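You operate a simulated robot arm through the tools that you are given. There is no shell and no other tool.

The job below is to be done with a simulated robot arm. You get a single attempt, and the scene is never put back.

JOB
Prove the black gauge on the black tile, then read the fork's gloss.
Fine: shut the red cover over the tile again and put the gauge back. Where these are worked on the way, their far stop is far enough and under half their travel is too little: red cover.
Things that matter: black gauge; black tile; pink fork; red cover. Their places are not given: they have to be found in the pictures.

Only the result counts: the job must be done as asked and must still hold three seconds after the hand-in. Knocking over, shifting, dropping, spilling or breaking anything else fails it. A push-on lid holds only when it is set on centred and level and pressed home; a screw cap is set on level and turned clockwise until tight.

ROBOT AND FRAMES
A 7-joint arm with a three-finger gripper, fixed in place. Base frame: the origin is at the foot of the arm, x ahead of it, y to its left, z up; the work surface is at about z = 0.56. Readings come in m, degrees, newtons and seconds.
Its first joint turns from -166.0 to 166.0 degrees. Payload 2.69 kg.
The tool frame sits at the grasp point between the pads (the TCP): z along the fingers, y along the line on which they close. The tips reach 0.03 m beyond it. The gripper opens to 0.128 m. The gripper's body begins 0.117 m behind the TCP.
Orientation is that of the tool frame in the base frame, as [roll, pitch, yaw] about the fixed x, y, z axes, in that order (R = Rz(yaw) Ry(pitch) Rx(roll)). With the fingers straight down and closing along the base's y, the tool's x points along the base's -x, its y along +y and its z along -z.

CONTROLS
- The arm moves only by the tool nudge_tool. Its argument "moves" is a list that holds one entry, the list of rows, each a list of 7 numbers: the shift along the tool's x, y, z in units of 50 mm (1.0 is 50 mm), then the turn, a rotation vector about the tool's x, y, z in units of 5 degrees (1.0 is 5 degrees), then the closure, from 0 (fully open) to 1 (shut). In form: [[[dx, dy, dz, rx, ry, rz, claw], ...]]. A call has 1 to 20 rows; each row shifts and turns the commanded pose from where the row before left it, along the tool's axes as they then stand. A call with a number of a shift or a turn outside -1 to 1 is refused whole. Each row takes 0.2 s and may step no farther than 0.05 m and 8.6 degrees from the row before; otherwise, or with a gripper value out of range, the whole call is refused. A pose out of reach is approached as far as the arm can. The call stops where the force on the tool passes 40 N (or 10 N more than at its start, if that is more) or the arm is blocked; 0.2 s more then pass. The fingers move at their own pace and stop on an object; they squeeze with about 33 N. The grip force told is the motor's: it shows also when the fingers shut on nothing. Time passes only in rows, and 0.2 s behind the last, so rows that do not move let the fingers close. It gives the time, the measured TCP pose, the force on the tool (base axes), the opening and the grip force at its end, in the units of the frame above (readings bear some noise), with the torque about the TCP (base axes, N m) and any sound that the robot's microphone picked up.
- Cameras (640 x 400 px; columns grow to the right, rows downward): "scene" is fixed at [0.0511, -0.501, 1.7698]; the picture's right is [0.84, -0.55, 0.00], its down [-0.36, -0.55, -0.76] and it looks along [0.42, 0.63, -0.65] (base axes); focal length 361 px, centre (320, 200). "wrist" rides on the gripper at [0.058, 0.054, -0.131] in the tool frame; the picture's right is [-0.68, 0.74, 0.00], its down [-0.62, -0.57, -0.55] and it looks along [-0.40, -0.37, 0.84] (tool axes); focal length 234 px, centre (320, 200).
- grab_frame(camera): a new picture of that camera. The clock stands still meanwhile.
- move_column(by): slides the trunk up (or, below 0, down) by that many m; the arm rides with it, the base frame stays. It gives what a move gives, with no picture.
- measure_at(camera, pixels): there is no depth. For up to 12 entries [column, row, z] of the newest picture of that camera ("zoom" is the newest enlarged one), the place [x, y] in the base frame at which the ray of that pixel passes the height z, good to about 0.003 m. The clock stands still meanwhile.
- enlarge(camera, box): a new picture of the part [left, top, right, bottom] of that camera's present view, enlarged. The clock stands still meanwhile.
- hand_in(): hands the job in; it is judged then, once.

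Unless the task says otherwise, let go and move clear before handing in.

The tools are called after "Request:" as a command line: name --argument value ..., lists and objects as JSON in quotes. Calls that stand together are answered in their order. nudge_tool: Moves the arm, as the interface text tells. Its arguments: {"type":"object","properties":{"moves":{"type":"array","items":{"type":"array","items":{"type":"array","items":{"type":"number"}}}}},"required":["moves"]} The other tools are called the same way: move_column (by) slides the trunk up or down; grab_frame (camera) takes a picture; measure_at (camera, pixels) gives the place at which the rays of pixels pass given heights; enlarge (camera, box) takes an enlarged picture of a part of a camera's view; hand_in () hands the job in.

At the start:

```text
time: 0.0
position: [0.5086, 0.2494, 1.3805]
orientation: [-180.0, 0.0, -180.0]
contact_force: [1.3, -0.8, -0.5]
ft_torque: [-0.03, 0.01, 0.0]
opening: 0.128
gripper_force: 0.1
trunk travel left (down, up): [-0.15, 0.2]
```

scene: 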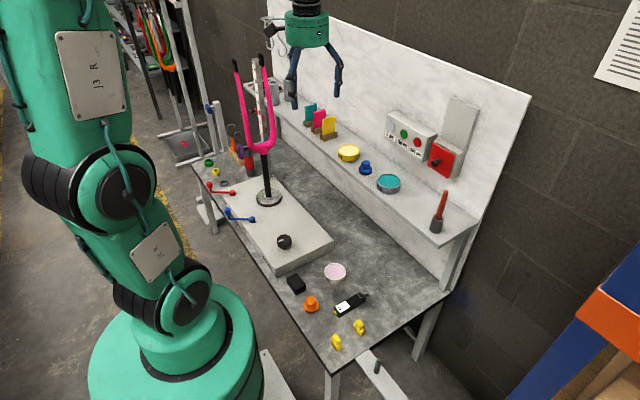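
wrist: 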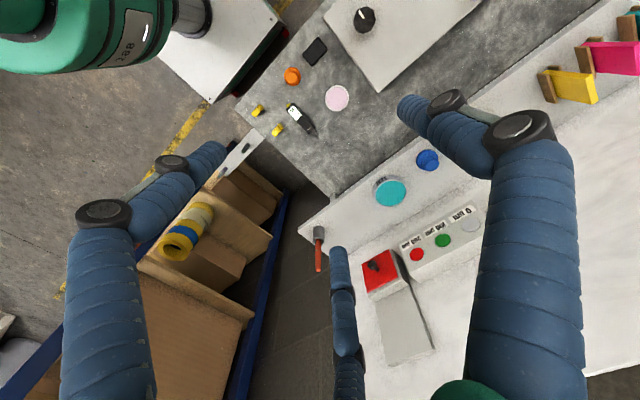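

I see a dark gauge-like thing with a white label near scene (350,304), a black block at (296,284), and a red plate on the wall at (441,158). I'll enlarge these areas to identify them.

Request:
enlarge --camera "scene" --box '[260, 240, 400, 360]'

Request:
enlarge --camera "scene" --box '[360, 80, 500, 240]'

Request:
enlarge --camera "scene" --box '[180, 40, 340, 260]'

Request:
enlarge --camera "wrist" --box '[230, 0, 430, 150]'

Request:
enlarge --camera "wrist" --box '[300, 150, 500, 380]'

```text
3.33 times, centred on (330, 300) of scene
```

zoom: 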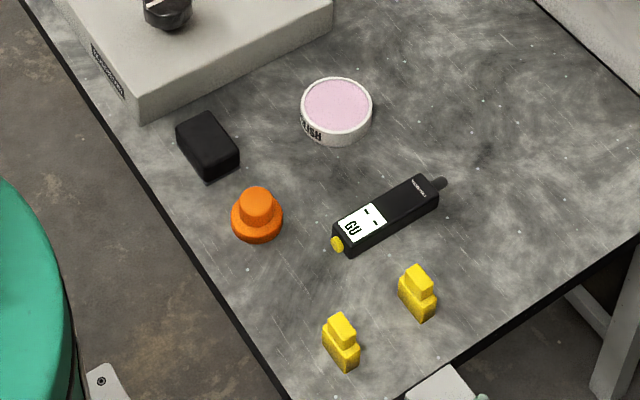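

```text
2.50 times, centred on (430, 160) of scene
```

zoom: 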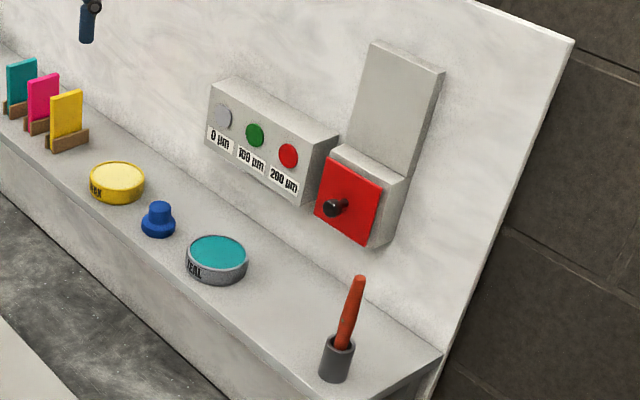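

```text
1.82 times, centred on (260, 150) of scene
```

zoom: 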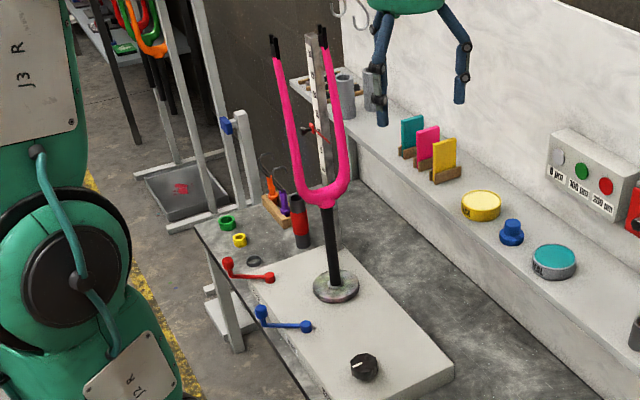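

```text
2.67 times, centred on (330, 75) of wrist
```

zoom: 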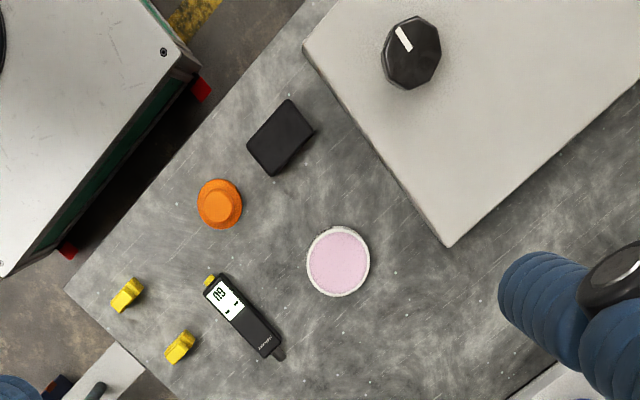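

```text
1.74 times, centred on (400, 265) of wrist
```

zoom: 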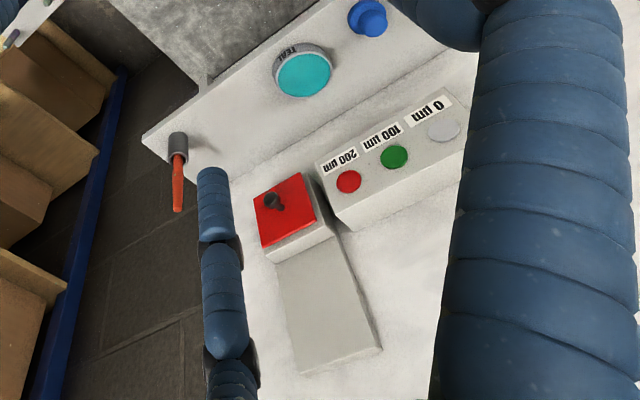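

The GU gauge lies on the bench (zoom pixels (385,215)); the red plate with a knob sits at the bottom of a grey track on the wall, so it likely slides up over the hidden tile. I'll measure the key points.

Request:
measure_at --camera "scene" --pixels '[[195, 165, 0.56], [330, 372, 0.56], [450, 292, 0.56], [336, 310, 0.585], [364, 296, 0.585], [296, 284, 0.58], [335, 272, 0.59], [267, 198, 0.61], [438, 232, 0.7], [335, 345, 0.57], [360, 328, 0.57], [312, 308, 0.57]]'

Request:
measure_at --camera "scene" --pixels '[[436, 162, 0.8], [436, 162, 0.9], [436, 162, 1.0], [531, 96, 1.0], [531, 96, 1.1], [531, 96, 1.2], [443, 246, 0.7], [476, 224, 0.7], [360, 150, 0.7], [272, 88, 0.7]]'

Request:
measure_at --camera "wrist" --pixels '[[378, 265, 0.8], [378, 265, 0.9], [378, 265, 1.0], [290, 104, 0.575], [316, 134, 0.575], [300, 115, 0.575], [337, 97, 0.59], [315, 48, 0.58], [257, 110, 0.57], [278, 130, 0.57], [320, 232, 0.7], [410, 270, 0.9]]'

```text
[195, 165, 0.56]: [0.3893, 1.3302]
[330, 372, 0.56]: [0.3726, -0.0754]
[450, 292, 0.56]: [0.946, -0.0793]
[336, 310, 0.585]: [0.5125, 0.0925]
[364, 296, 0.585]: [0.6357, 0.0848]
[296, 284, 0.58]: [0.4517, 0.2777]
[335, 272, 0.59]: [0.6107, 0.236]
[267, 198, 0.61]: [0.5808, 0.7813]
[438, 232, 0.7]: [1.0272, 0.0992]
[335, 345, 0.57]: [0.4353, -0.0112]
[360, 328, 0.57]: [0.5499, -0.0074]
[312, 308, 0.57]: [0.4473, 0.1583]
```

```text
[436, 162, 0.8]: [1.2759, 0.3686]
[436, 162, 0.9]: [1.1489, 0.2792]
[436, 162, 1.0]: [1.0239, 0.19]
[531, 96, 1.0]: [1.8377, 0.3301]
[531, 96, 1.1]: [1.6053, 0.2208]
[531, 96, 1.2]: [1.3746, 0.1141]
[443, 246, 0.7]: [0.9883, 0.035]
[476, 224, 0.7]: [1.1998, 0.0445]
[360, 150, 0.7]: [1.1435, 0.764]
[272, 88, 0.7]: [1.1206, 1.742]
```

```text
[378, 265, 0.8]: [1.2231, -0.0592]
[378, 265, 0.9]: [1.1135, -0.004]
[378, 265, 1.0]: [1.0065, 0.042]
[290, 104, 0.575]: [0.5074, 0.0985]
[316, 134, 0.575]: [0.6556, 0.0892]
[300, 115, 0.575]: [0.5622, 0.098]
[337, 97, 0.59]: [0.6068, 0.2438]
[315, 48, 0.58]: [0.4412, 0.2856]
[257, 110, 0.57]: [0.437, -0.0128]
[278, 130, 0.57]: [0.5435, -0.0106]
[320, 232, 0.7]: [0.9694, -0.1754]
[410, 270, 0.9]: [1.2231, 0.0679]
```

The gauge lies along x at y≈0.09 (from x≈0.51 to 0.66, pixels (290,104)–(316,134) in the wrist view), and the knob on the red cover triangulates to about (0.90, 0.10, 1.10). I'll lower the arm for a closer look at the gauge.

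Request:
nudge_tool --moves '[[[0.1, -0.067, 0.883, 0, 0, 0, 0], [0.1, -0.067, 0.883, 0, 0, 0, 0], [0.1, -0.067, 0.883, 0, 0, 0, 0], [0.1, -0.067, 0.883, 0, 0, 0, 0], [0.1, -0.067, 0.883, 0, 0, 0, 0], [0.1, -0.067, 0.883, 0, 0, 0, 0], [0.1, -0.067, 0.883, 0, 0, 0, 0], [0.1, -0.067, 0.883, 0, 0, 0, 0], [0.1, -0.067, 0.883, 0, 0, 0, 0], [0.1, -0.067, 0.883, 0, 0, 0, 0], [0.1, -0.067, 0.883, 0, 0, 0, 0], [0.1, -0.067, 0.883, 0, 0, 0, 0]]]'

Request:
grab_frame --camera "wrist"

Request:
grab_frame --camera "scene"

```text
time: 2.6
position: [0.4476, 0.2083, 0.8503]
orientation: [180.0, 0.1, 179.9]
contact_force: [0.1, 0.6, 0.9]
ft_torque: [0.01, 0.0, 0.01]
opening: 0.1278
gripper_force: 0.1
trunk travel left (down, up): [-0.15, 0.2]
```

```text
taken
```

wrist: 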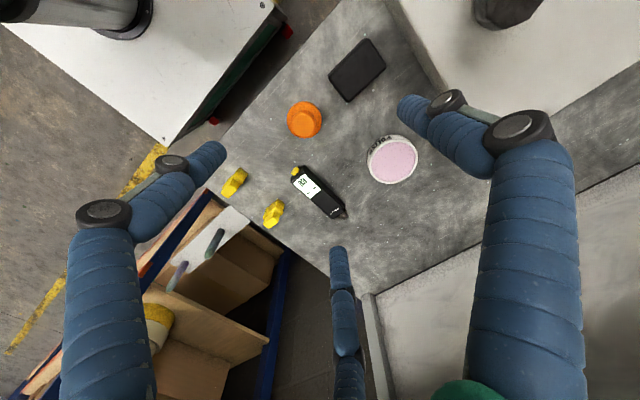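

```text
taken
```

scene: 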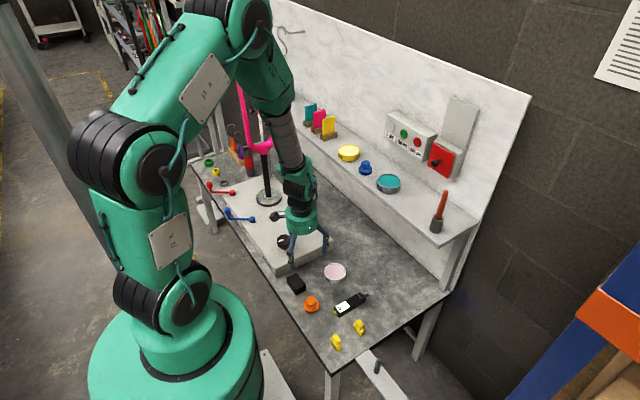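

The gauge is near wrist pixel (318,190), with a yellow end at (296,172) and a dark nub at (343,214). I'll enlarge it and the surroundings.

Request:
enlarge --camera "wrist" --box '[280, 155, 360, 225]'

Request:
enlarge --camera "scene" --box '[320, 280, 380, 320]'

Request:
enlarge --camera "scene" --box '[410, 80, 500, 200]'

Request:
measure_at --camera "wrist" --pixels '[[296, 171, 0.575], [343, 213, 0.575], [318, 190, 0.585], [343, 213, 0.56], [296, 171, 0.56]]'

```text
5.71 times, centred on (320, 190) of wrist
```

zoom: 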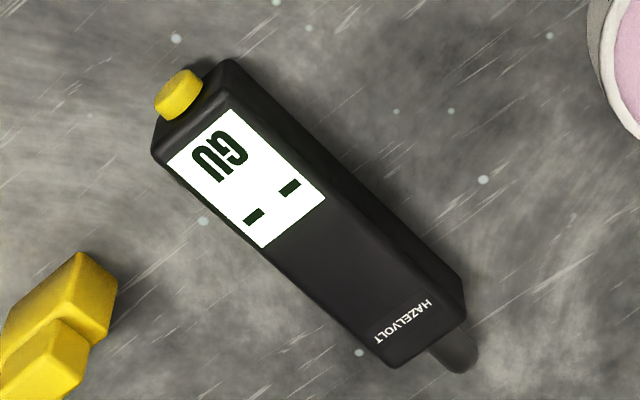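

```text
10.00 times, centred on (350, 300) of scene
```

zoom: 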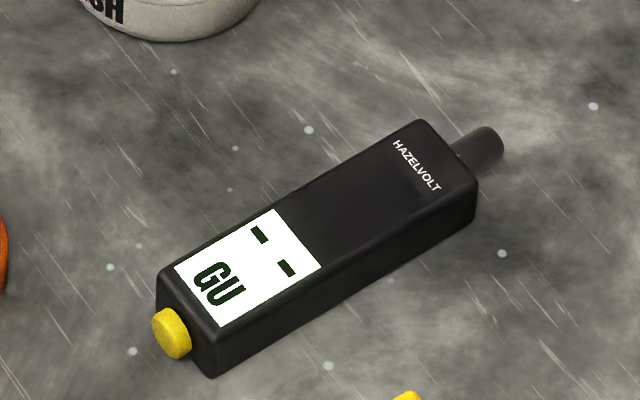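

```text
3.33 times, centred on (455, 140) of scene
```

zoom: 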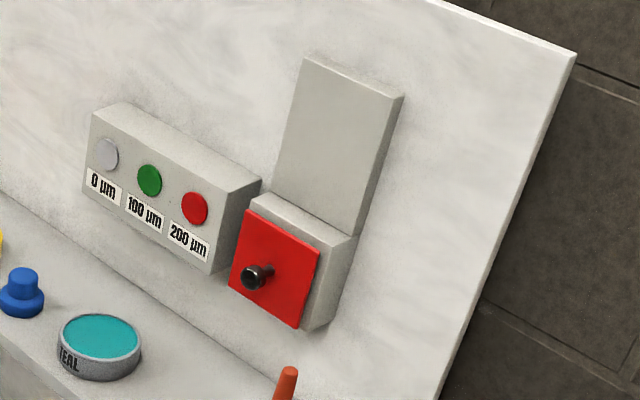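

```text
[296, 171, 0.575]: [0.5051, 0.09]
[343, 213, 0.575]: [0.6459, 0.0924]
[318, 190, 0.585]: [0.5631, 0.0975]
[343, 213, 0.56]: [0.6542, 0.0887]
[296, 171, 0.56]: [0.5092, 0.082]
```

The zoom shows the gauge's dark nub (the probe, at wrist (343,213)) faces the wall (+x), and the display shows "--". The red cover sits on a block under an upward track, so I'll raise the arm and tip the tool to face the wall for a better look.

Request:
nudge_tool --moves '[[[-0.561, -0.24, -0.667, 0, 0, 0, 0], [-0.561, -0.24, -0.667, 0, 0, 0, 0], [-0.561, -0.24, -0.667, 0, 0, 0, 0], [-0.561, -0.24, -0.667, 0, 0, 0, 0], [-0.561, -0.24, -0.667, 0, 0, 0, 0], [-0.561, -0.24, -0.667, 0, 0, 0, 0], [-0.561, -0.24, -0.667, 0, 0, 0, 0], [-0.561, -0.24, -0.667, 0, 0, 0, 0], [-0.561, -0.24, -0.667, 0, 0, 0, 0]]]'

Request:
nudge_tool --moves '[[[0, 0, 0, 0, -1, 0, 0], [0, 0, 0, 0, -1, 0, 0], [0, 0, 0, 0, -1, 0, 0], [0, 0, 0, 0, -1, 0, 0], [0, 0, 0, 0, -1, 0, 0], [0, 0, 0, 0, -1, 0, 0], [0, 0, 0, 0, -1, 0, 0], [0, 0, 0, 0, -1, 0, 0], [0, 0, 0, 0, -1, 0, 0], [0, 0, 0, 0, -1, 0, 0], [0, 0, 0, 0, -1, 0, 0], [0, 0, 0, 0, -1, 0, 0], [0, 0, 0, 0, -1, 0, 0], [0, 0, 0, 0, -1, 0, 0], [0, 0, 0, 0, -1, 0, 0], [0, 0, 0, 0, -1, 0, 0], [0, 0, 0, 0, -1, 0, 0], [0, 0, 0, 0, -1, 0, 0]]]'

Request:
grab_frame --camera "wrist"

Request:
grab_frame --camera "scene"

```text
time: 4.6
position: [0.6972, 0.1003, 1.1519]
orientation: [180.0, 0.0, -180.0]
contact_force: [-0.4, 0.4, -0.6]
ft_torque: [-0.01, -0.02, 0.0]
opening: 0.1279
gripper_force: 0.1
trunk travel left (down, up): [-0.15, 0.2]
```

```text
time: 8.4
position: [0.701, 0.1008, 1.1519]
orientation: [17.5, 89.8, 17.5]
contact_force: [0.5, 0.7, 0.3]
ft_torque: [0.03, 0.05, -0.01]
opening: 0.128
gripper_force: 0.1
trunk travel left (down, up): [-0.15, 0.2]
```

```text
taken
```

wrist: 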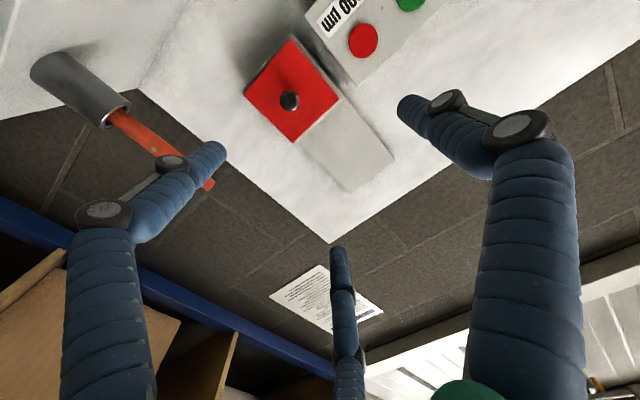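

```text
taken
```

scene: 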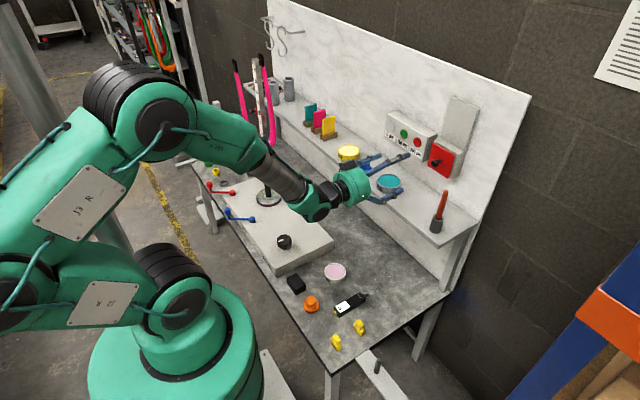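

The wrist view shows the red cover with knob at (289,99) and its grey track; the gripper shows one finger at right and two at left. I'll shut the fingers in free air to see how they meet, and check the knob location.

Request:
measure_at --camera "wrist" --pixels '[[289, 99, 1.05], [289, 99, 1.1], [289, 99, 1.15], [293, 36, 1.1], [246, 93, 1.1], [296, 141, 1.1], [341, 93, 1.1], [345, 192, 1.25], [395, 160, 1.25]]'

Request:
nudge_tool --moves '[[[0, 0, 0, 0, 0, 0, 1], [0, 0, 0, 0, 0, 0, 1], [0, 0, 0, 0, 0, 0, 1]]]'

Request:
grab_frame --camera "wrist"

Request:
enlarge --camera "scene" --box '[320, 80, 500, 240]'

```text
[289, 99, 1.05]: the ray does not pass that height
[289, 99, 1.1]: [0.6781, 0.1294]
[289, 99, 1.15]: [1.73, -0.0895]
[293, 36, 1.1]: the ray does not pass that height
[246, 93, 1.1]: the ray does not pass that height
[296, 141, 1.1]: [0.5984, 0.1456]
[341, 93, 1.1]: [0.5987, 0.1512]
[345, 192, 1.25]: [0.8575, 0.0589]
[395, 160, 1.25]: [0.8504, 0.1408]
```

```text
time: 9.2
position: [0.7017, 0.1, 1.1522]
orientation: [-10.0, 90.0, -10.1]
contact_force: [-0.7, 0.5, -0.2]
ft_torque: [-0.04, -0.01, 0.0]
opening: 0.0021
gripper_force: 31.2
trunk travel left (down, up): [-0.15, 0.2]
```

```text
taken
```

wrist: 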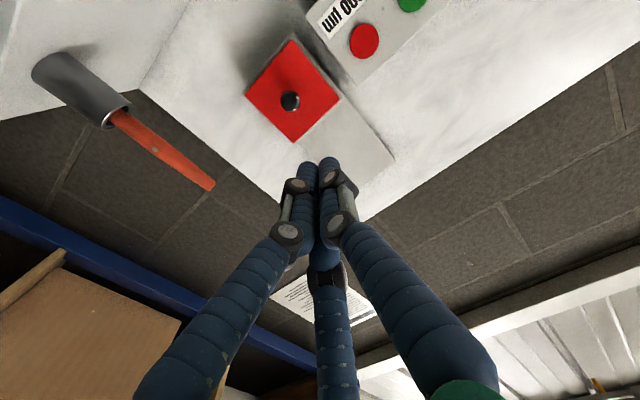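

```text
2.50 times, centred on (410, 160) of scene
```

zoom: 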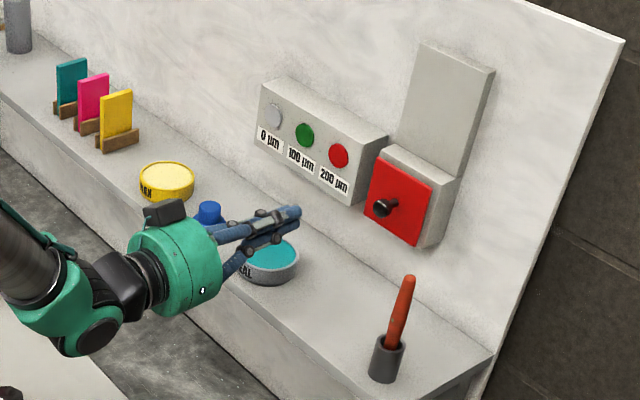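

The fingers meet on the axis, fine for a small knob. Triangulating wrist (289,99) with scene (436,163) puts the knob tip at about (0.879, 0.087, 1.112), the cover being ~85 mm square; I'll line up in front of it and check.

Request:
nudge_tool --moves '[[[0.26, -0.1, 0.787, 0, 0, 0, 0.55], [0.26, -0.1, 0.787, 0, 0, 0, 0.55], [0.26, -0.1, 0.7, 0, 0, 0, 0.55]]]'

Request:
grab_frame --camera "wrist"

Request:
enlarge --camera "scene" --box '[360, 80, 500, 220]'

```text
time: 10.0
position: [0.8113, 0.1044, 1.1135]
orientation: [-173.8, 90.0, -174.6]
contact_force: [-0.3, -1.2, 0.3]
ft_torque: [-0.01, 0.02, 0.01]
opening: 0.0576
gripper_force: 0.0
out of reach, approached as far as the arm can: row 2, 3
trunk travel left (down, up): [-0.15, 0.2]
```

```text
taken
```

wrist: 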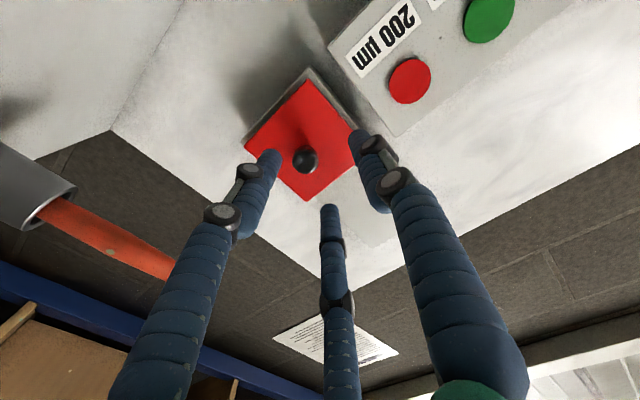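

```text
2.86 times, centred on (430, 150) of scene
```

zoom: 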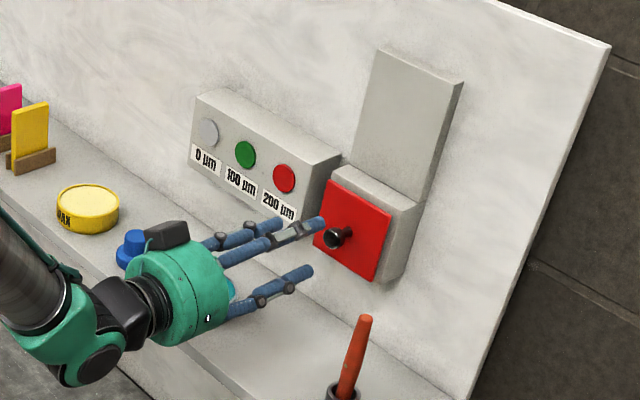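

The knob is at wrist (305,158), but the arm reports it cannot reach further with the tool level. I'll tilt the tool 30° downward to ease the wrist and re-check.

Request:
nudge_tool --moves '[[[0, 0, 0, 0, 1, 0, 0.55], [0, 0, 0, 0, 1, 0, 0.55], [0, 0, 0, 0, 1, 0, 0.55], [0, 0, 0, 0, 1, 0, 0.55], [0, 0, 0, 0, 1, 0, 0.55], [0, 0, 0, 0, 1, 0, 0.55]]]'

Request:
grab_frame --camera "wrist"

Request:
grab_frame --camera "scene"

```text
time: 11.4
position: [0.8122, 0.1059, 1.114]
orientation: [179.9, 59.9, 180.0]
contact_force: [0.3, -0.1, -0.9]
ft_torque: [-0.04, 0.0, 0.0]
opening: 0.0574
gripper_force: 0.0
trunk travel left (down, up): [-0.15, 0.2]
```

```text
taken
```

wrist: 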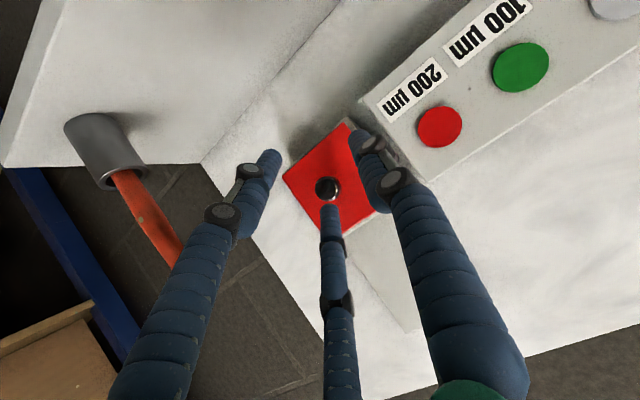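

```text
taken
```

scene: 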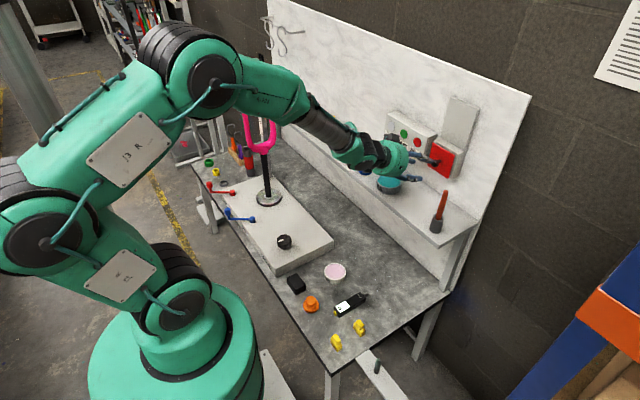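

With the tilt the arm is fine and the knob shows at wrist (327,188). I'll measure its ray to refine the position.

Request:
measure_at --camera "wrist" --pixels '[[327, 188, 1.05], [327, 188, 1.1], [327, 188, 1.12], [327, 188, 1.13], [284, 174, 1.1], [347, 119, 1.1], [332, 232, 1.16], [364, 100, 1.1]]'

Request:
enlarge --camera "wrist" --box '[270, 100, 400, 250]'

```text
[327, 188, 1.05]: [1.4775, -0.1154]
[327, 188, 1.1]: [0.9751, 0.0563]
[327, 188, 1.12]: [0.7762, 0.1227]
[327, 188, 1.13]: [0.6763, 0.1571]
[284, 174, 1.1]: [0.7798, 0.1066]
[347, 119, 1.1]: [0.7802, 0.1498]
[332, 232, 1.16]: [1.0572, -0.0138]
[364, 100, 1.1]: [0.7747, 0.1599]
```

```text
2.67 times, centred on (335, 175) of wrist
```

zoom: 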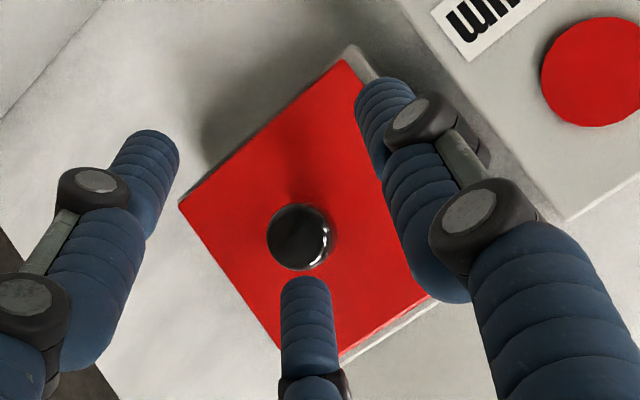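

Both views agree the knob tip is at about (0.880, 0.088, 1.111). I'll move in horizontally with the tilted tool so the pads straddle it, then close.

Request:
nudge_tool --moves '[[[0, -0.36, 0, 0, 0, 0, 0.55], [-0.293, 0, 0.547, 0, 0, 0, 0.55], [-0.293, 0, 0.547, 0, 0, 0, 0.55], [0, 0, 0, 0, 0, 0, 0.55]]]'

Request:
grab_frame --camera "wrist"

Request:
enlarge --camera "scene" --box '[390, 90, 490, 210]'

```text
time: 12.3
position: [0.8722, 0.0883, 1.1143]
orientation: [179.7, 59.9, 180.0]
contact_force: [-18.1, 4.8, 3.9]
ft_torque: [-0.08, -0.04, 0.68]
opening: 0.0723
gripper_force: 4.3
trunk travel left (down, up): [-0.15, 0.2]
stopped in row 4: the force on the tool passed its limit at 288 N (the readings are from after the stop); the commanded pose is now the measured one
```

```text
taken
```

wrist: 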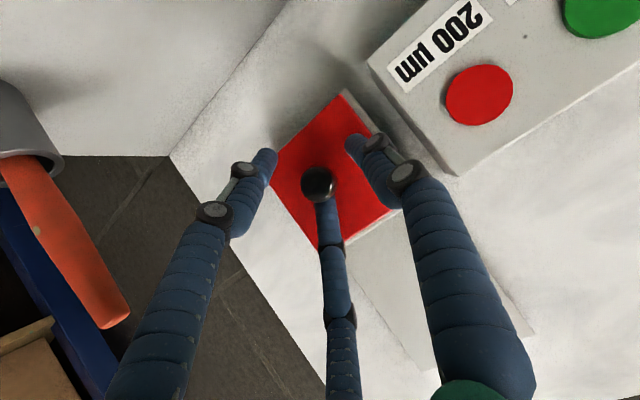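

```text
3.33 times, centred on (440, 150) of scene
```

zoom: 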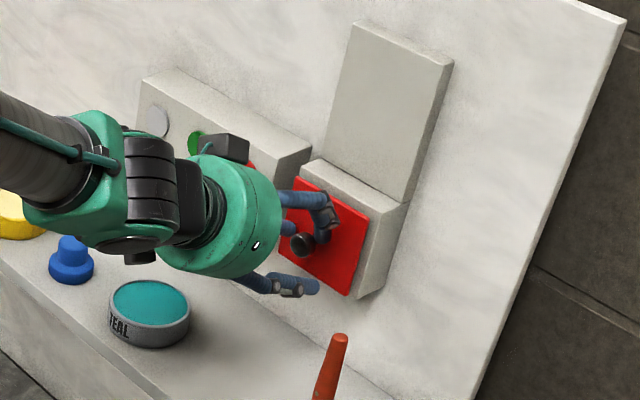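

The tips met the cover (stopped on force, opening pushed to 0.072). I'll back off about 8 mm and then close on the knob.

Request:
nudge_tool --moves '[[[0.09, 0, -0.156, 0, 0, 0, 0.5], [0, 0, 0, 0, 0, 0, 0.5]]]'

Request:
nudge_tool --moves '[[[0, 0, 0, 0, 0, 0, 0.7], [0, 0, 0, 0, 0, 0, 1], [0, 0, 0, 0, 0, 0, 1], [0, 0, 0, 0, 0, 0, 1]]]'

Request:
grab_frame --camera "wrist"

Request:
enlarge --camera "scene" --box '[390, 90, 490, 210]'

```text
time: 12.9
position: [0.8629, 0.0873, 1.1146]
orientation: [179.8, 60.0, 179.9]
contact_force: [-1.5, -1.2, 0.3]
ft_torque: [0.02, 0.01, -0.06]
opening: 0.0683
gripper_force: 0.1
trunk travel left (down, up): [-0.15, 0.2]
```

```text
time: 13.9
position: [0.8633, 0.0878, 1.1169]
orientation: [179.6, 60.1, 179.8]
contact_force: [-16.8, -2.1, 19.7]
ft_torque: [0.15, -0.45, -1.43]
opening: 0.0255
gripper_force: 45.1
trunk travel left (down, up): [-0.15, 0.2]
```

```text
taken
```

wrist: 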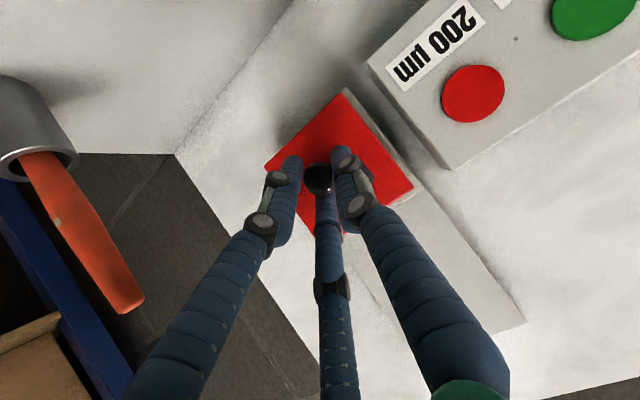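

```text
3.33 times, centred on (440, 150) of scene
```

zoom: 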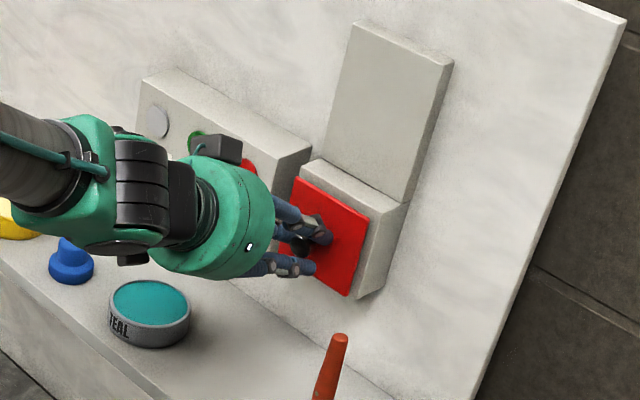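

The fingers hold the knob (opening 0.0255). I'll try sliding it up by 20 mm and watch the force.

Request:
nudge_tool --moves '[[[-0.173, 0, -0.1, 0, 0, 0, 1], [-0.173, 0, -0.1, 0, 0, 0, 1]]]'

Request:
enlarge --camera "scene" --box '[390, 90, 490, 210]'

```text
time: 14.5
position: [0.862, 0.0885, 1.1322]
orientation: [179.7, 59.7, -179.9]
contact_force: [-39.2, 9.6, -1.4]
ft_torque: [-0.14, 0.41, 0.32]
opening: 0.0225
gripper_force: 45.2
trunk travel left (down, up): [-0.15, 0.2]
```

```text
3.33 times, centred on (440, 150) of scene
```

zoom: 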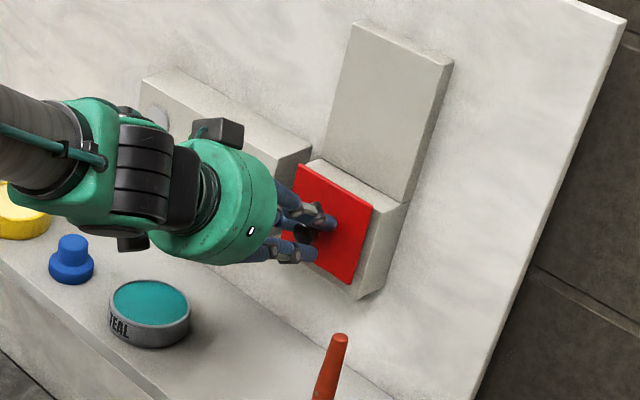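

The cover slides upward with the knob, but the tips press into it (Fx −39 N). I'll ease back 4 mm while continuing up.

Request:
nudge_tool --moves '[[[0.04, 0, -0.07, 0, 0, 0, 1], [-0.173, 0, -0.1, 0, 0, 0, 1], [-0.173, 0, -0.1, 0, 0, 0, 1], [-0.173, 0, -0.1, 0, 0, 0, 1]]]'

Request:
enlarge --camera "scene" --box '[390, 90, 490, 210]'

```text
time: 15.5
position: [0.8617, 0.0913, 1.1651]
orientation: [179.7, 60.0, 179.9]
contact_force: [16.8, 20.6, -0.5]
ft_torque: [0.17, -0.41, 0.44]
opening: 0.0224
gripper_force: 45.5
trunk travel left (down, up): [-0.15, 0.2]
```

```text
3.33 times, centred on (440, 150) of scene
```

zoom: 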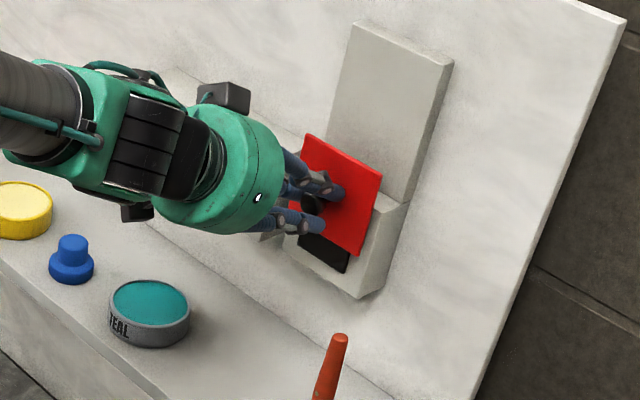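

The black tile is appearing under the cover. I'll keep lifting, easing y by +2 mm to lower the side force.

Request:
nudge_tool --moves '[[[-0.01, 0.04, 0.017, 0, 0, 0, 1], [-0.173, 0, -0.1, 0, 0, 0, 1], [-0.173, 0, -0.1, 0, 0, 0, 1], [-0.173, 0, -0.1, 0, 0, 0, 1], [-0.173, 0, -0.1, 0, 0, 0, 1]]]'

Request:
enlarge --camera "scene" --box '[390, 90, 490, 210]'

```text
time: 16.7
position: [0.8618, 0.0892, 1.203]
orientation: [179.7, 60.0, 179.9]
contact_force: [2.4, -4.0, -0.4]
ft_torque: [-0.14, 0.13, -0.23]
opening: 0.0221
gripper_force: 45.4
trunk travel left (down, up): [-0.15, 0.2]
```

```text
3.33 times, centred on (440, 150) of scene
```

zoom: 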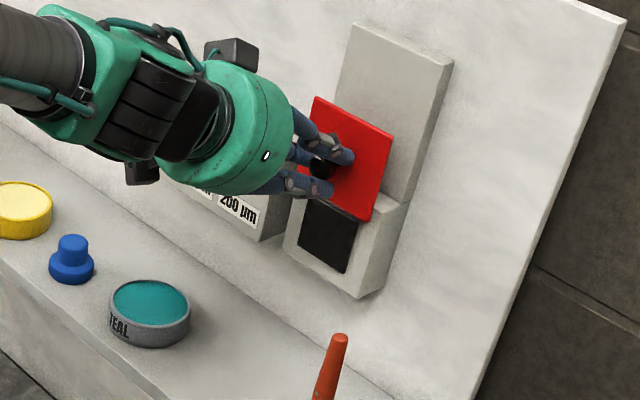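

Forces are low and the tile is mostly exposed. I'll keep raising toward the far stop.

Request:
nudge_tool --moves '[[[-0.173, 0, -0.1, 0, 0, 0, 1], [-0.173, 0, -0.1, 0, 0, 0, 1], [-0.173, 0, -0.1, 0, 0, 0, 1], [-0.173, 0, -0.1, 0, 0, 0, 1]]]'

Request:
enlarge --camera "scene" --box '[390, 90, 490, 210]'

```text
time: 17.5
position: [0.8618, 0.0906, 1.219]
orientation: [180.0, 59.0, -179.9]
contact_force: [31.2, 3.2, -13.8]
ft_torque: [0.01, -0.14, 0.17]
opening: 0.0222
gripper_force: 45.0
trunk travel left (down, up): [-0.15, 0.2]
stopped in row 4: the force on the tool passed its limit at 44 N (the readings are from after the stop); the commanded pose is now the measured one
```

```text
3.33 times, centred on (440, 150) of scene
```

zoom: 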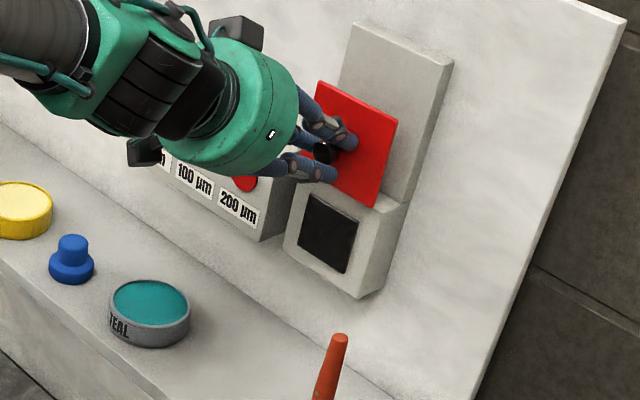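

The cover hit its stop after ~103 mm of travel and the black tile is fully exposed. I'll release and withdraw to see that it stays up.

Request:
nudge_tool --moves '[[[0, 0, 0, 0, 0, 0, 0.6], [0, 0, 0, 0, 0, 0, 0.55], [0, 0, 0, 0, 0, 0, 0.55], [0.333, 0, -0.577, 0, 0, 0, 0.5], [0.333, 0, -0.577, 0, 0, 0, 0.5], [0.333, 0, -0.577, 0, 0, 0, 0.5], [0.333, 0, -0.577, 0, 0, 0, 0.5]]]'

Request:
grab_frame --camera "wrist"

Request:
enlarge --camera "scene" --box '[390, 90, 490, 210]'

```text
time: 19.1
position: [0.7269, 0.0911, 1.2239]
orientation: [180.0, 59.1, -179.9]
contact_force: [-0.6, 0.4, -0.8]
ft_torque: [0.02, 0.03, -0.02]
opening: 0.0637
gripper_force: 0.0
trunk travel left (down, up): [-0.15, 0.2]
```

```text
taken
```

wrist: 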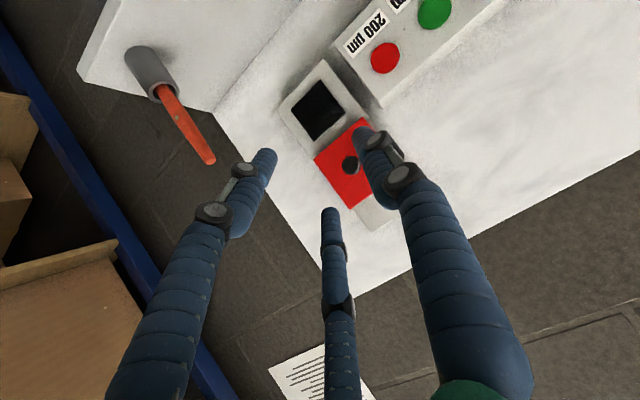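

```text
3.33 times, centred on (440, 150) of scene
```

zoom: 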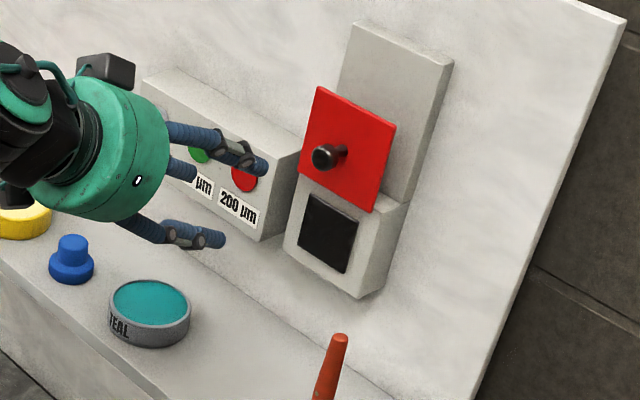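

The cover stays up and the black tile shows at scene ~(442.7,159.6) and wrist (318,111). I'll triangulate the tile centre.

Request:
measure_at --camera "wrist" --pixels '[[318, 111, 1.15], [318, 111, 1.1], [318, 111, 1.05], [316, 81, 1.1], [344, 117, 1.1], [317, 141, 1.15], [293, 108, 1.1], [351, 164, 1.2]]'

Request:
grab_frame --camera "scene"

Request:
measure_at --camera "scene" --pixels '[[442.7, 159.6, 1.1], [442.7, 159.6, 1.0], [441, 136, 1.2], [441, 136, 1.1]]'

```text
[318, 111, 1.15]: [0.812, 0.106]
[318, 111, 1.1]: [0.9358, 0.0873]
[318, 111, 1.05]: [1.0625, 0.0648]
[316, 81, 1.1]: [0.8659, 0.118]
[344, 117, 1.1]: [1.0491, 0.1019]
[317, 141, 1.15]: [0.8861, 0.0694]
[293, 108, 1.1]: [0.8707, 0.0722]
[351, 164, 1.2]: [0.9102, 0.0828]
```

```text
taken
```

scene: 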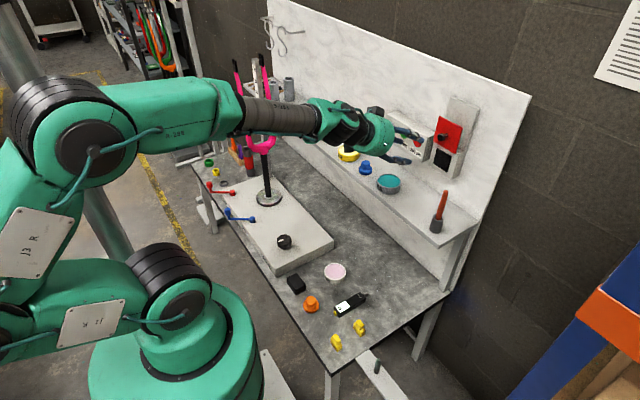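

```text
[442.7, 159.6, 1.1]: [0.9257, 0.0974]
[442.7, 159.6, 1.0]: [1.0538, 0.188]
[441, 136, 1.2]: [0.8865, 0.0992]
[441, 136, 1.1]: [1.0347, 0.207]
```

Triangulation gives the tile centre at about (0.916, 0.0905, 1.108). Next I'll back off to above the gauge with the tool tilted 30° from vertical, open, and look.

Request:
nudge_tool --moves '[[[0, 0, 0, 0, 1, 0, 0.3], [0, 0, 0, 0, 1, 0, 0.3], [0, 0, 0, 0, 1, 0, 0.3], [0, 0, 0, 0, 1, 0, 0.3], [0, 0, 0, 0, 1, 0, 0.3], [0, 0, 0, 0, 0.82, 0, 0.3], [0.686, 0, 0.599, 0, 0, 0, 0.3], [0.686, 0, 0.599, 0, 0, 0, 0.3], [0.686, 0, 0.599, 0, 0, 0, 0.3], [0.686, 0, 0.599, 0, 0, 0, 0.3], [0.686, 0, 0.599, 0, 0, 0, 0.3], [0.686, 0, 0.599, 0, 0, 0, 0.3], [0.686, 0, 0.599, 0, 0, 0, 0.3], [0.686, 0, 0.599, 0, 0, 0, 0.3], [0.686, 0, 0.599, 0, 0, 0, 0.3], [0.686, 0, 0.599, 0, 0, 0, 0.3], [0.686, 0, 0.599, 0, 0, 0, 0.3]]]'

Request:
grab_frame --camera "wrist"

Request:
grab_frame --camera "scene"

```text
time: 22.7
position: [0.5593, 0.0809, 0.7493]
orientation: [177.8, 29.5, 171.2]
contact_force: [1.4, 4.4, 1.1]
ft_torque: [-0.37, 0.16, -0.04]
opening: 0.0895
gripper_force: 0.0
trunk travel left (down, up): [-0.15, 0.2]
```

```text
taken
```

wrist: 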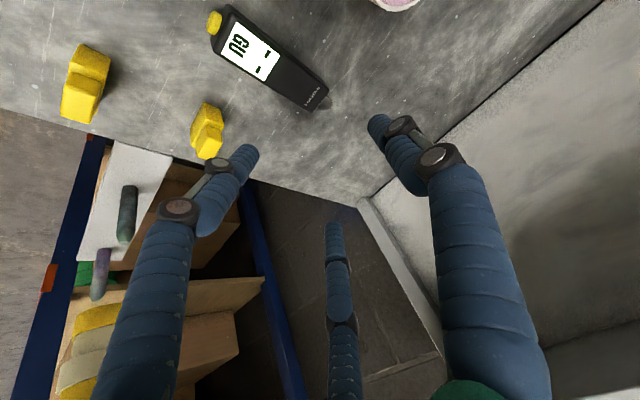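

```text
taken
```

scene: 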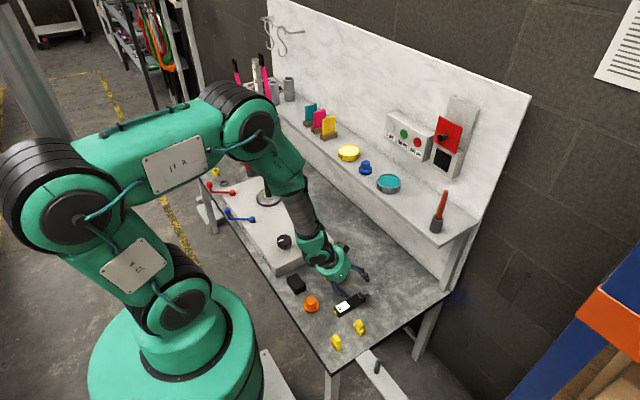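

The pose shows yaw 171° instead of 180° and some side force, so something may be in the way. I'll hold still a moment and take a look at the forearm near the fork.

Request:
nudge_tool --moves '[[[0, 0, 0, 0, 0, 0, 0.3]]]'

Request:
enlarge --camera "scene" --box '[190, 50, 380, 310]'

```text
time: 23.1
position: [0.5626, 0.0915, 0.7507]
orientation: [179.9, 30.2, -179.9]
contact_force: [0.1, -0.3, -0.5]
ft_torque: [0.0, 0.06, -0.03]
opening: 0.0895
gripper_force: 0.1
trunk travel left (down, up): [-0.15, 0.2]
```

```text
1.54 times, centred on (285, 180) of scene
```

zoom: 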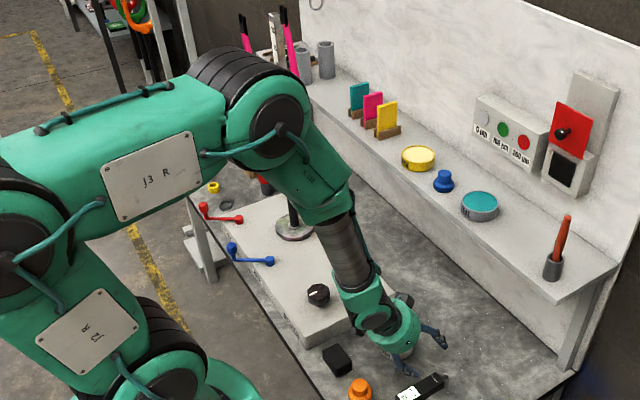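

It was just lag; now the pose is as commanded. I'll take a fresh wrist picture and measure the gauge's ends.

Request:
grab_frame --camera "wrist"

Request:
enlarge --camera "wrist" --box '[180, 0, 360, 130]'

```text
taken
```

wrist: 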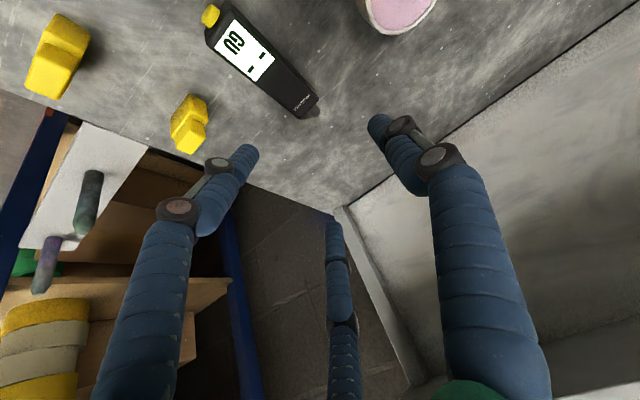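

```text
3.08 times, centred on (270, 65) of wrist
```

zoom: 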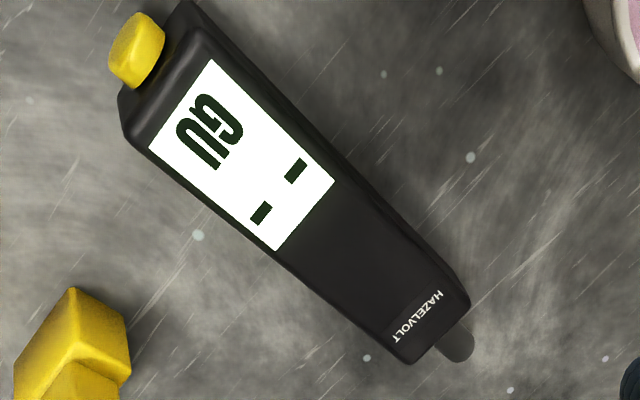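

I'll measure the gauge top-face corners and ends in this zoom at its likely top height (~0.58).

Request:
measure_at --camera "zoom" --pixels '[[150, 148, 0.58], [210, 58, 0.58], [410, 362, 0.58], [455, 305, 0.58], [280, 205, 0.58], [470, 345, 0.57], [120, 60, 0.57], [335, 180, 0.58], [275, 250, 0.58]]'

Request:
enlarge --camera "scene" --box '[320, 280, 380, 320]'

Request:
measure_at --camera "zoom" --pixels '[[422, 120, 0.58], [477, 185, 0.58], [213, 345, 0.58], [160, 272, 0.58], [472, 222, 0.56], [212, 378, 0.56], [480, 145, 0.57], [170, 333, 0.57]]'

```text
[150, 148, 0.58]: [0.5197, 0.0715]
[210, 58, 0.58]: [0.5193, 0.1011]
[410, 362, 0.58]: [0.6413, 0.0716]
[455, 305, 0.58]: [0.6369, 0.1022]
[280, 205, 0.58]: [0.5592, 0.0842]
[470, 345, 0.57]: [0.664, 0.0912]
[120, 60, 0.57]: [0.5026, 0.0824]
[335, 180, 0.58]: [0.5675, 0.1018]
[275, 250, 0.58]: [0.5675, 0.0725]
```

```text
10.00 times, centred on (350, 300) of scene
```

zoom: 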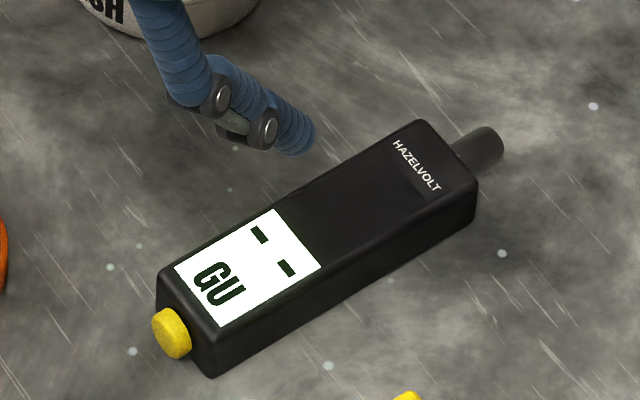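

```text
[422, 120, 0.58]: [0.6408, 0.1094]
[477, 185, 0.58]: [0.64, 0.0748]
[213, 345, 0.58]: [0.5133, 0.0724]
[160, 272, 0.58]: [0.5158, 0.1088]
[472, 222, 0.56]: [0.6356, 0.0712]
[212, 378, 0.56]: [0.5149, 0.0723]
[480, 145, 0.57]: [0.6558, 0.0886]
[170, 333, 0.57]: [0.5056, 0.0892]
```

The gauge body spans x 0.514–0.637, y 0.072–0.107 (centre about (0.576, 0.0895)), ~20 mm tall, with its nub to x≈0.657. I'll descend with the tilted tool to straddle it.

Request:
nudge_tool --moves '[[[0.379, -0.01, 0.68, 0, 0, 0, 0.3], [0.379, -0.01, 0.68, 0, 0, 0, 0.3], [0.379, -0.01, 0.68, 0, 0, 0, 0.3], [0.379, -0.01, 0.68, 0, 0, 0, 0.3], [0, 0, 0, 0, 0, 0, 0.3]]]'

Request:
grab_frame --camera "wrist"

Request:
enlarge --camera "scene" --box '[290, 240, 400, 340]'

```text
time: 24.2
position: [0.5752, 0.0946, 0.6037]
orientation: [-178.5, 29.8, -179.6]
contact_force: [-6.7, -1.1, 8.8]
ft_torque: [-0.34, 0.65, -0.06]
opening: 0.0978
gripper_force: 4.5
out of reach, approached as far as the arm can: row 3, 4
trunk travel left (down, up): [-0.15, 0.2]
stopped in row 5: the force on the tool passed its limit at 86 N (the readings are from after the stop); the commanded pose is now the measured one
```

```text
taken
```

wrist: 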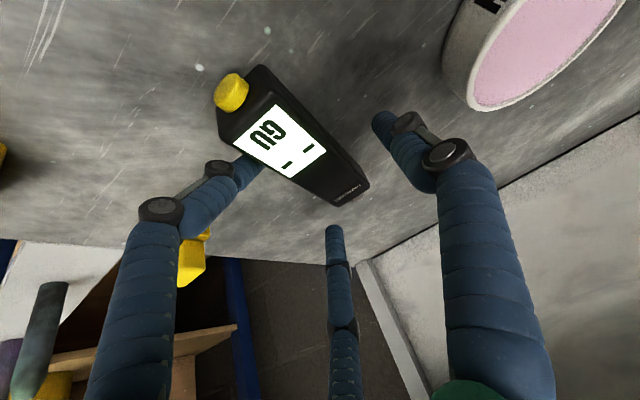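

```text
4.00 times, centred on (345, 290) of scene
```

zoom: 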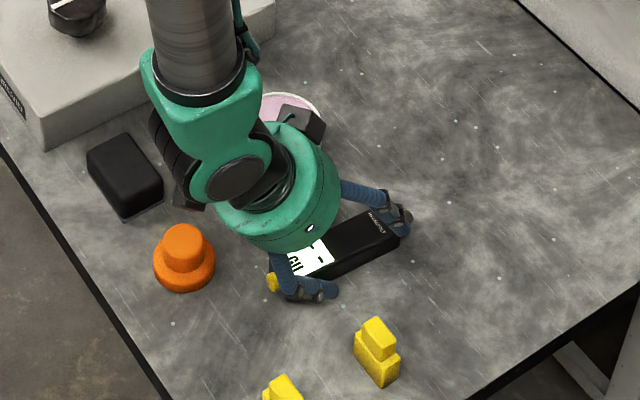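

The lowest finger touched the bench at this tilt (force stop at z≈0.604) and the arm neared its limits. I'll rise, turn the tool vertical, and check that the gauge has not moved.

Request:
nudge_tool --moves '[[[-0.2, 0, -0.346, 0, 0, 0, 0.3], [-0.3, 0, -0.52, 0, 0, 0, 0.3], [-0.3, 0, -0.52, 0, 0, 0, 0.3], [-0.3, 0, -0.52, 0, 0, 0, 0.3], [-0.3, 0, -0.52, 0, 0, 0, 0.3], [0, 0, 0, 0, 1, 0, 0.3], [0, 0, 0, 0, 1, 0, 0.3], [0, 0, 0, 0, 1, 0, 0.3], [0, 0, 0, 0, 1, 0, 0.3], [0, 0, 0, 0, 1, 0, 0.3], [0, 0, 0, 0, 1, 0, 0.3], [0, 0, 0, 0, 0, 0, 0.3]]]'

Request:
grab_frame --camera "wrist"

Request:
enlarge --camera "scene" --box '[320, 280, 380, 320]'

```text
time: 26.8
position: [0.5826, 0.0912, 0.7422]
orientation: [-177.8, 3.4, 179.7]
contact_force: [3.2, 0.8, -0.2]
ft_torque: [-0.06, 0.31, -0.03]
opening: 0.0892
gripper_force: 0.0
out of reach, approached as far as the arm can: row 11
trunk travel left (down, up): [-0.15, 0.2]
```

```text
taken
```

wrist: 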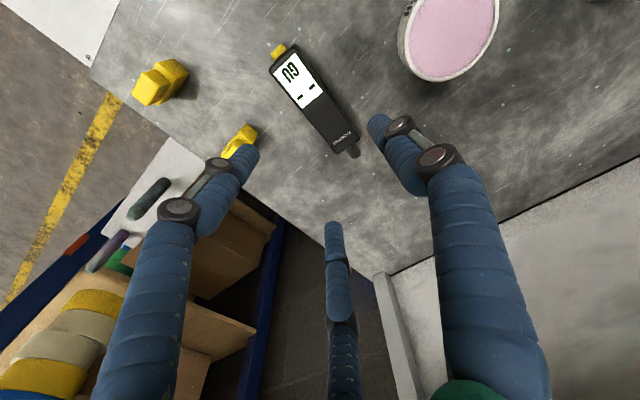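

```text
10.00 times, centred on (350, 300) of scene
```

zoom: 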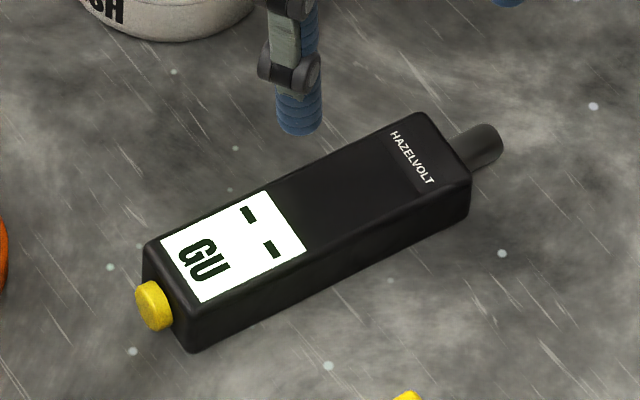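

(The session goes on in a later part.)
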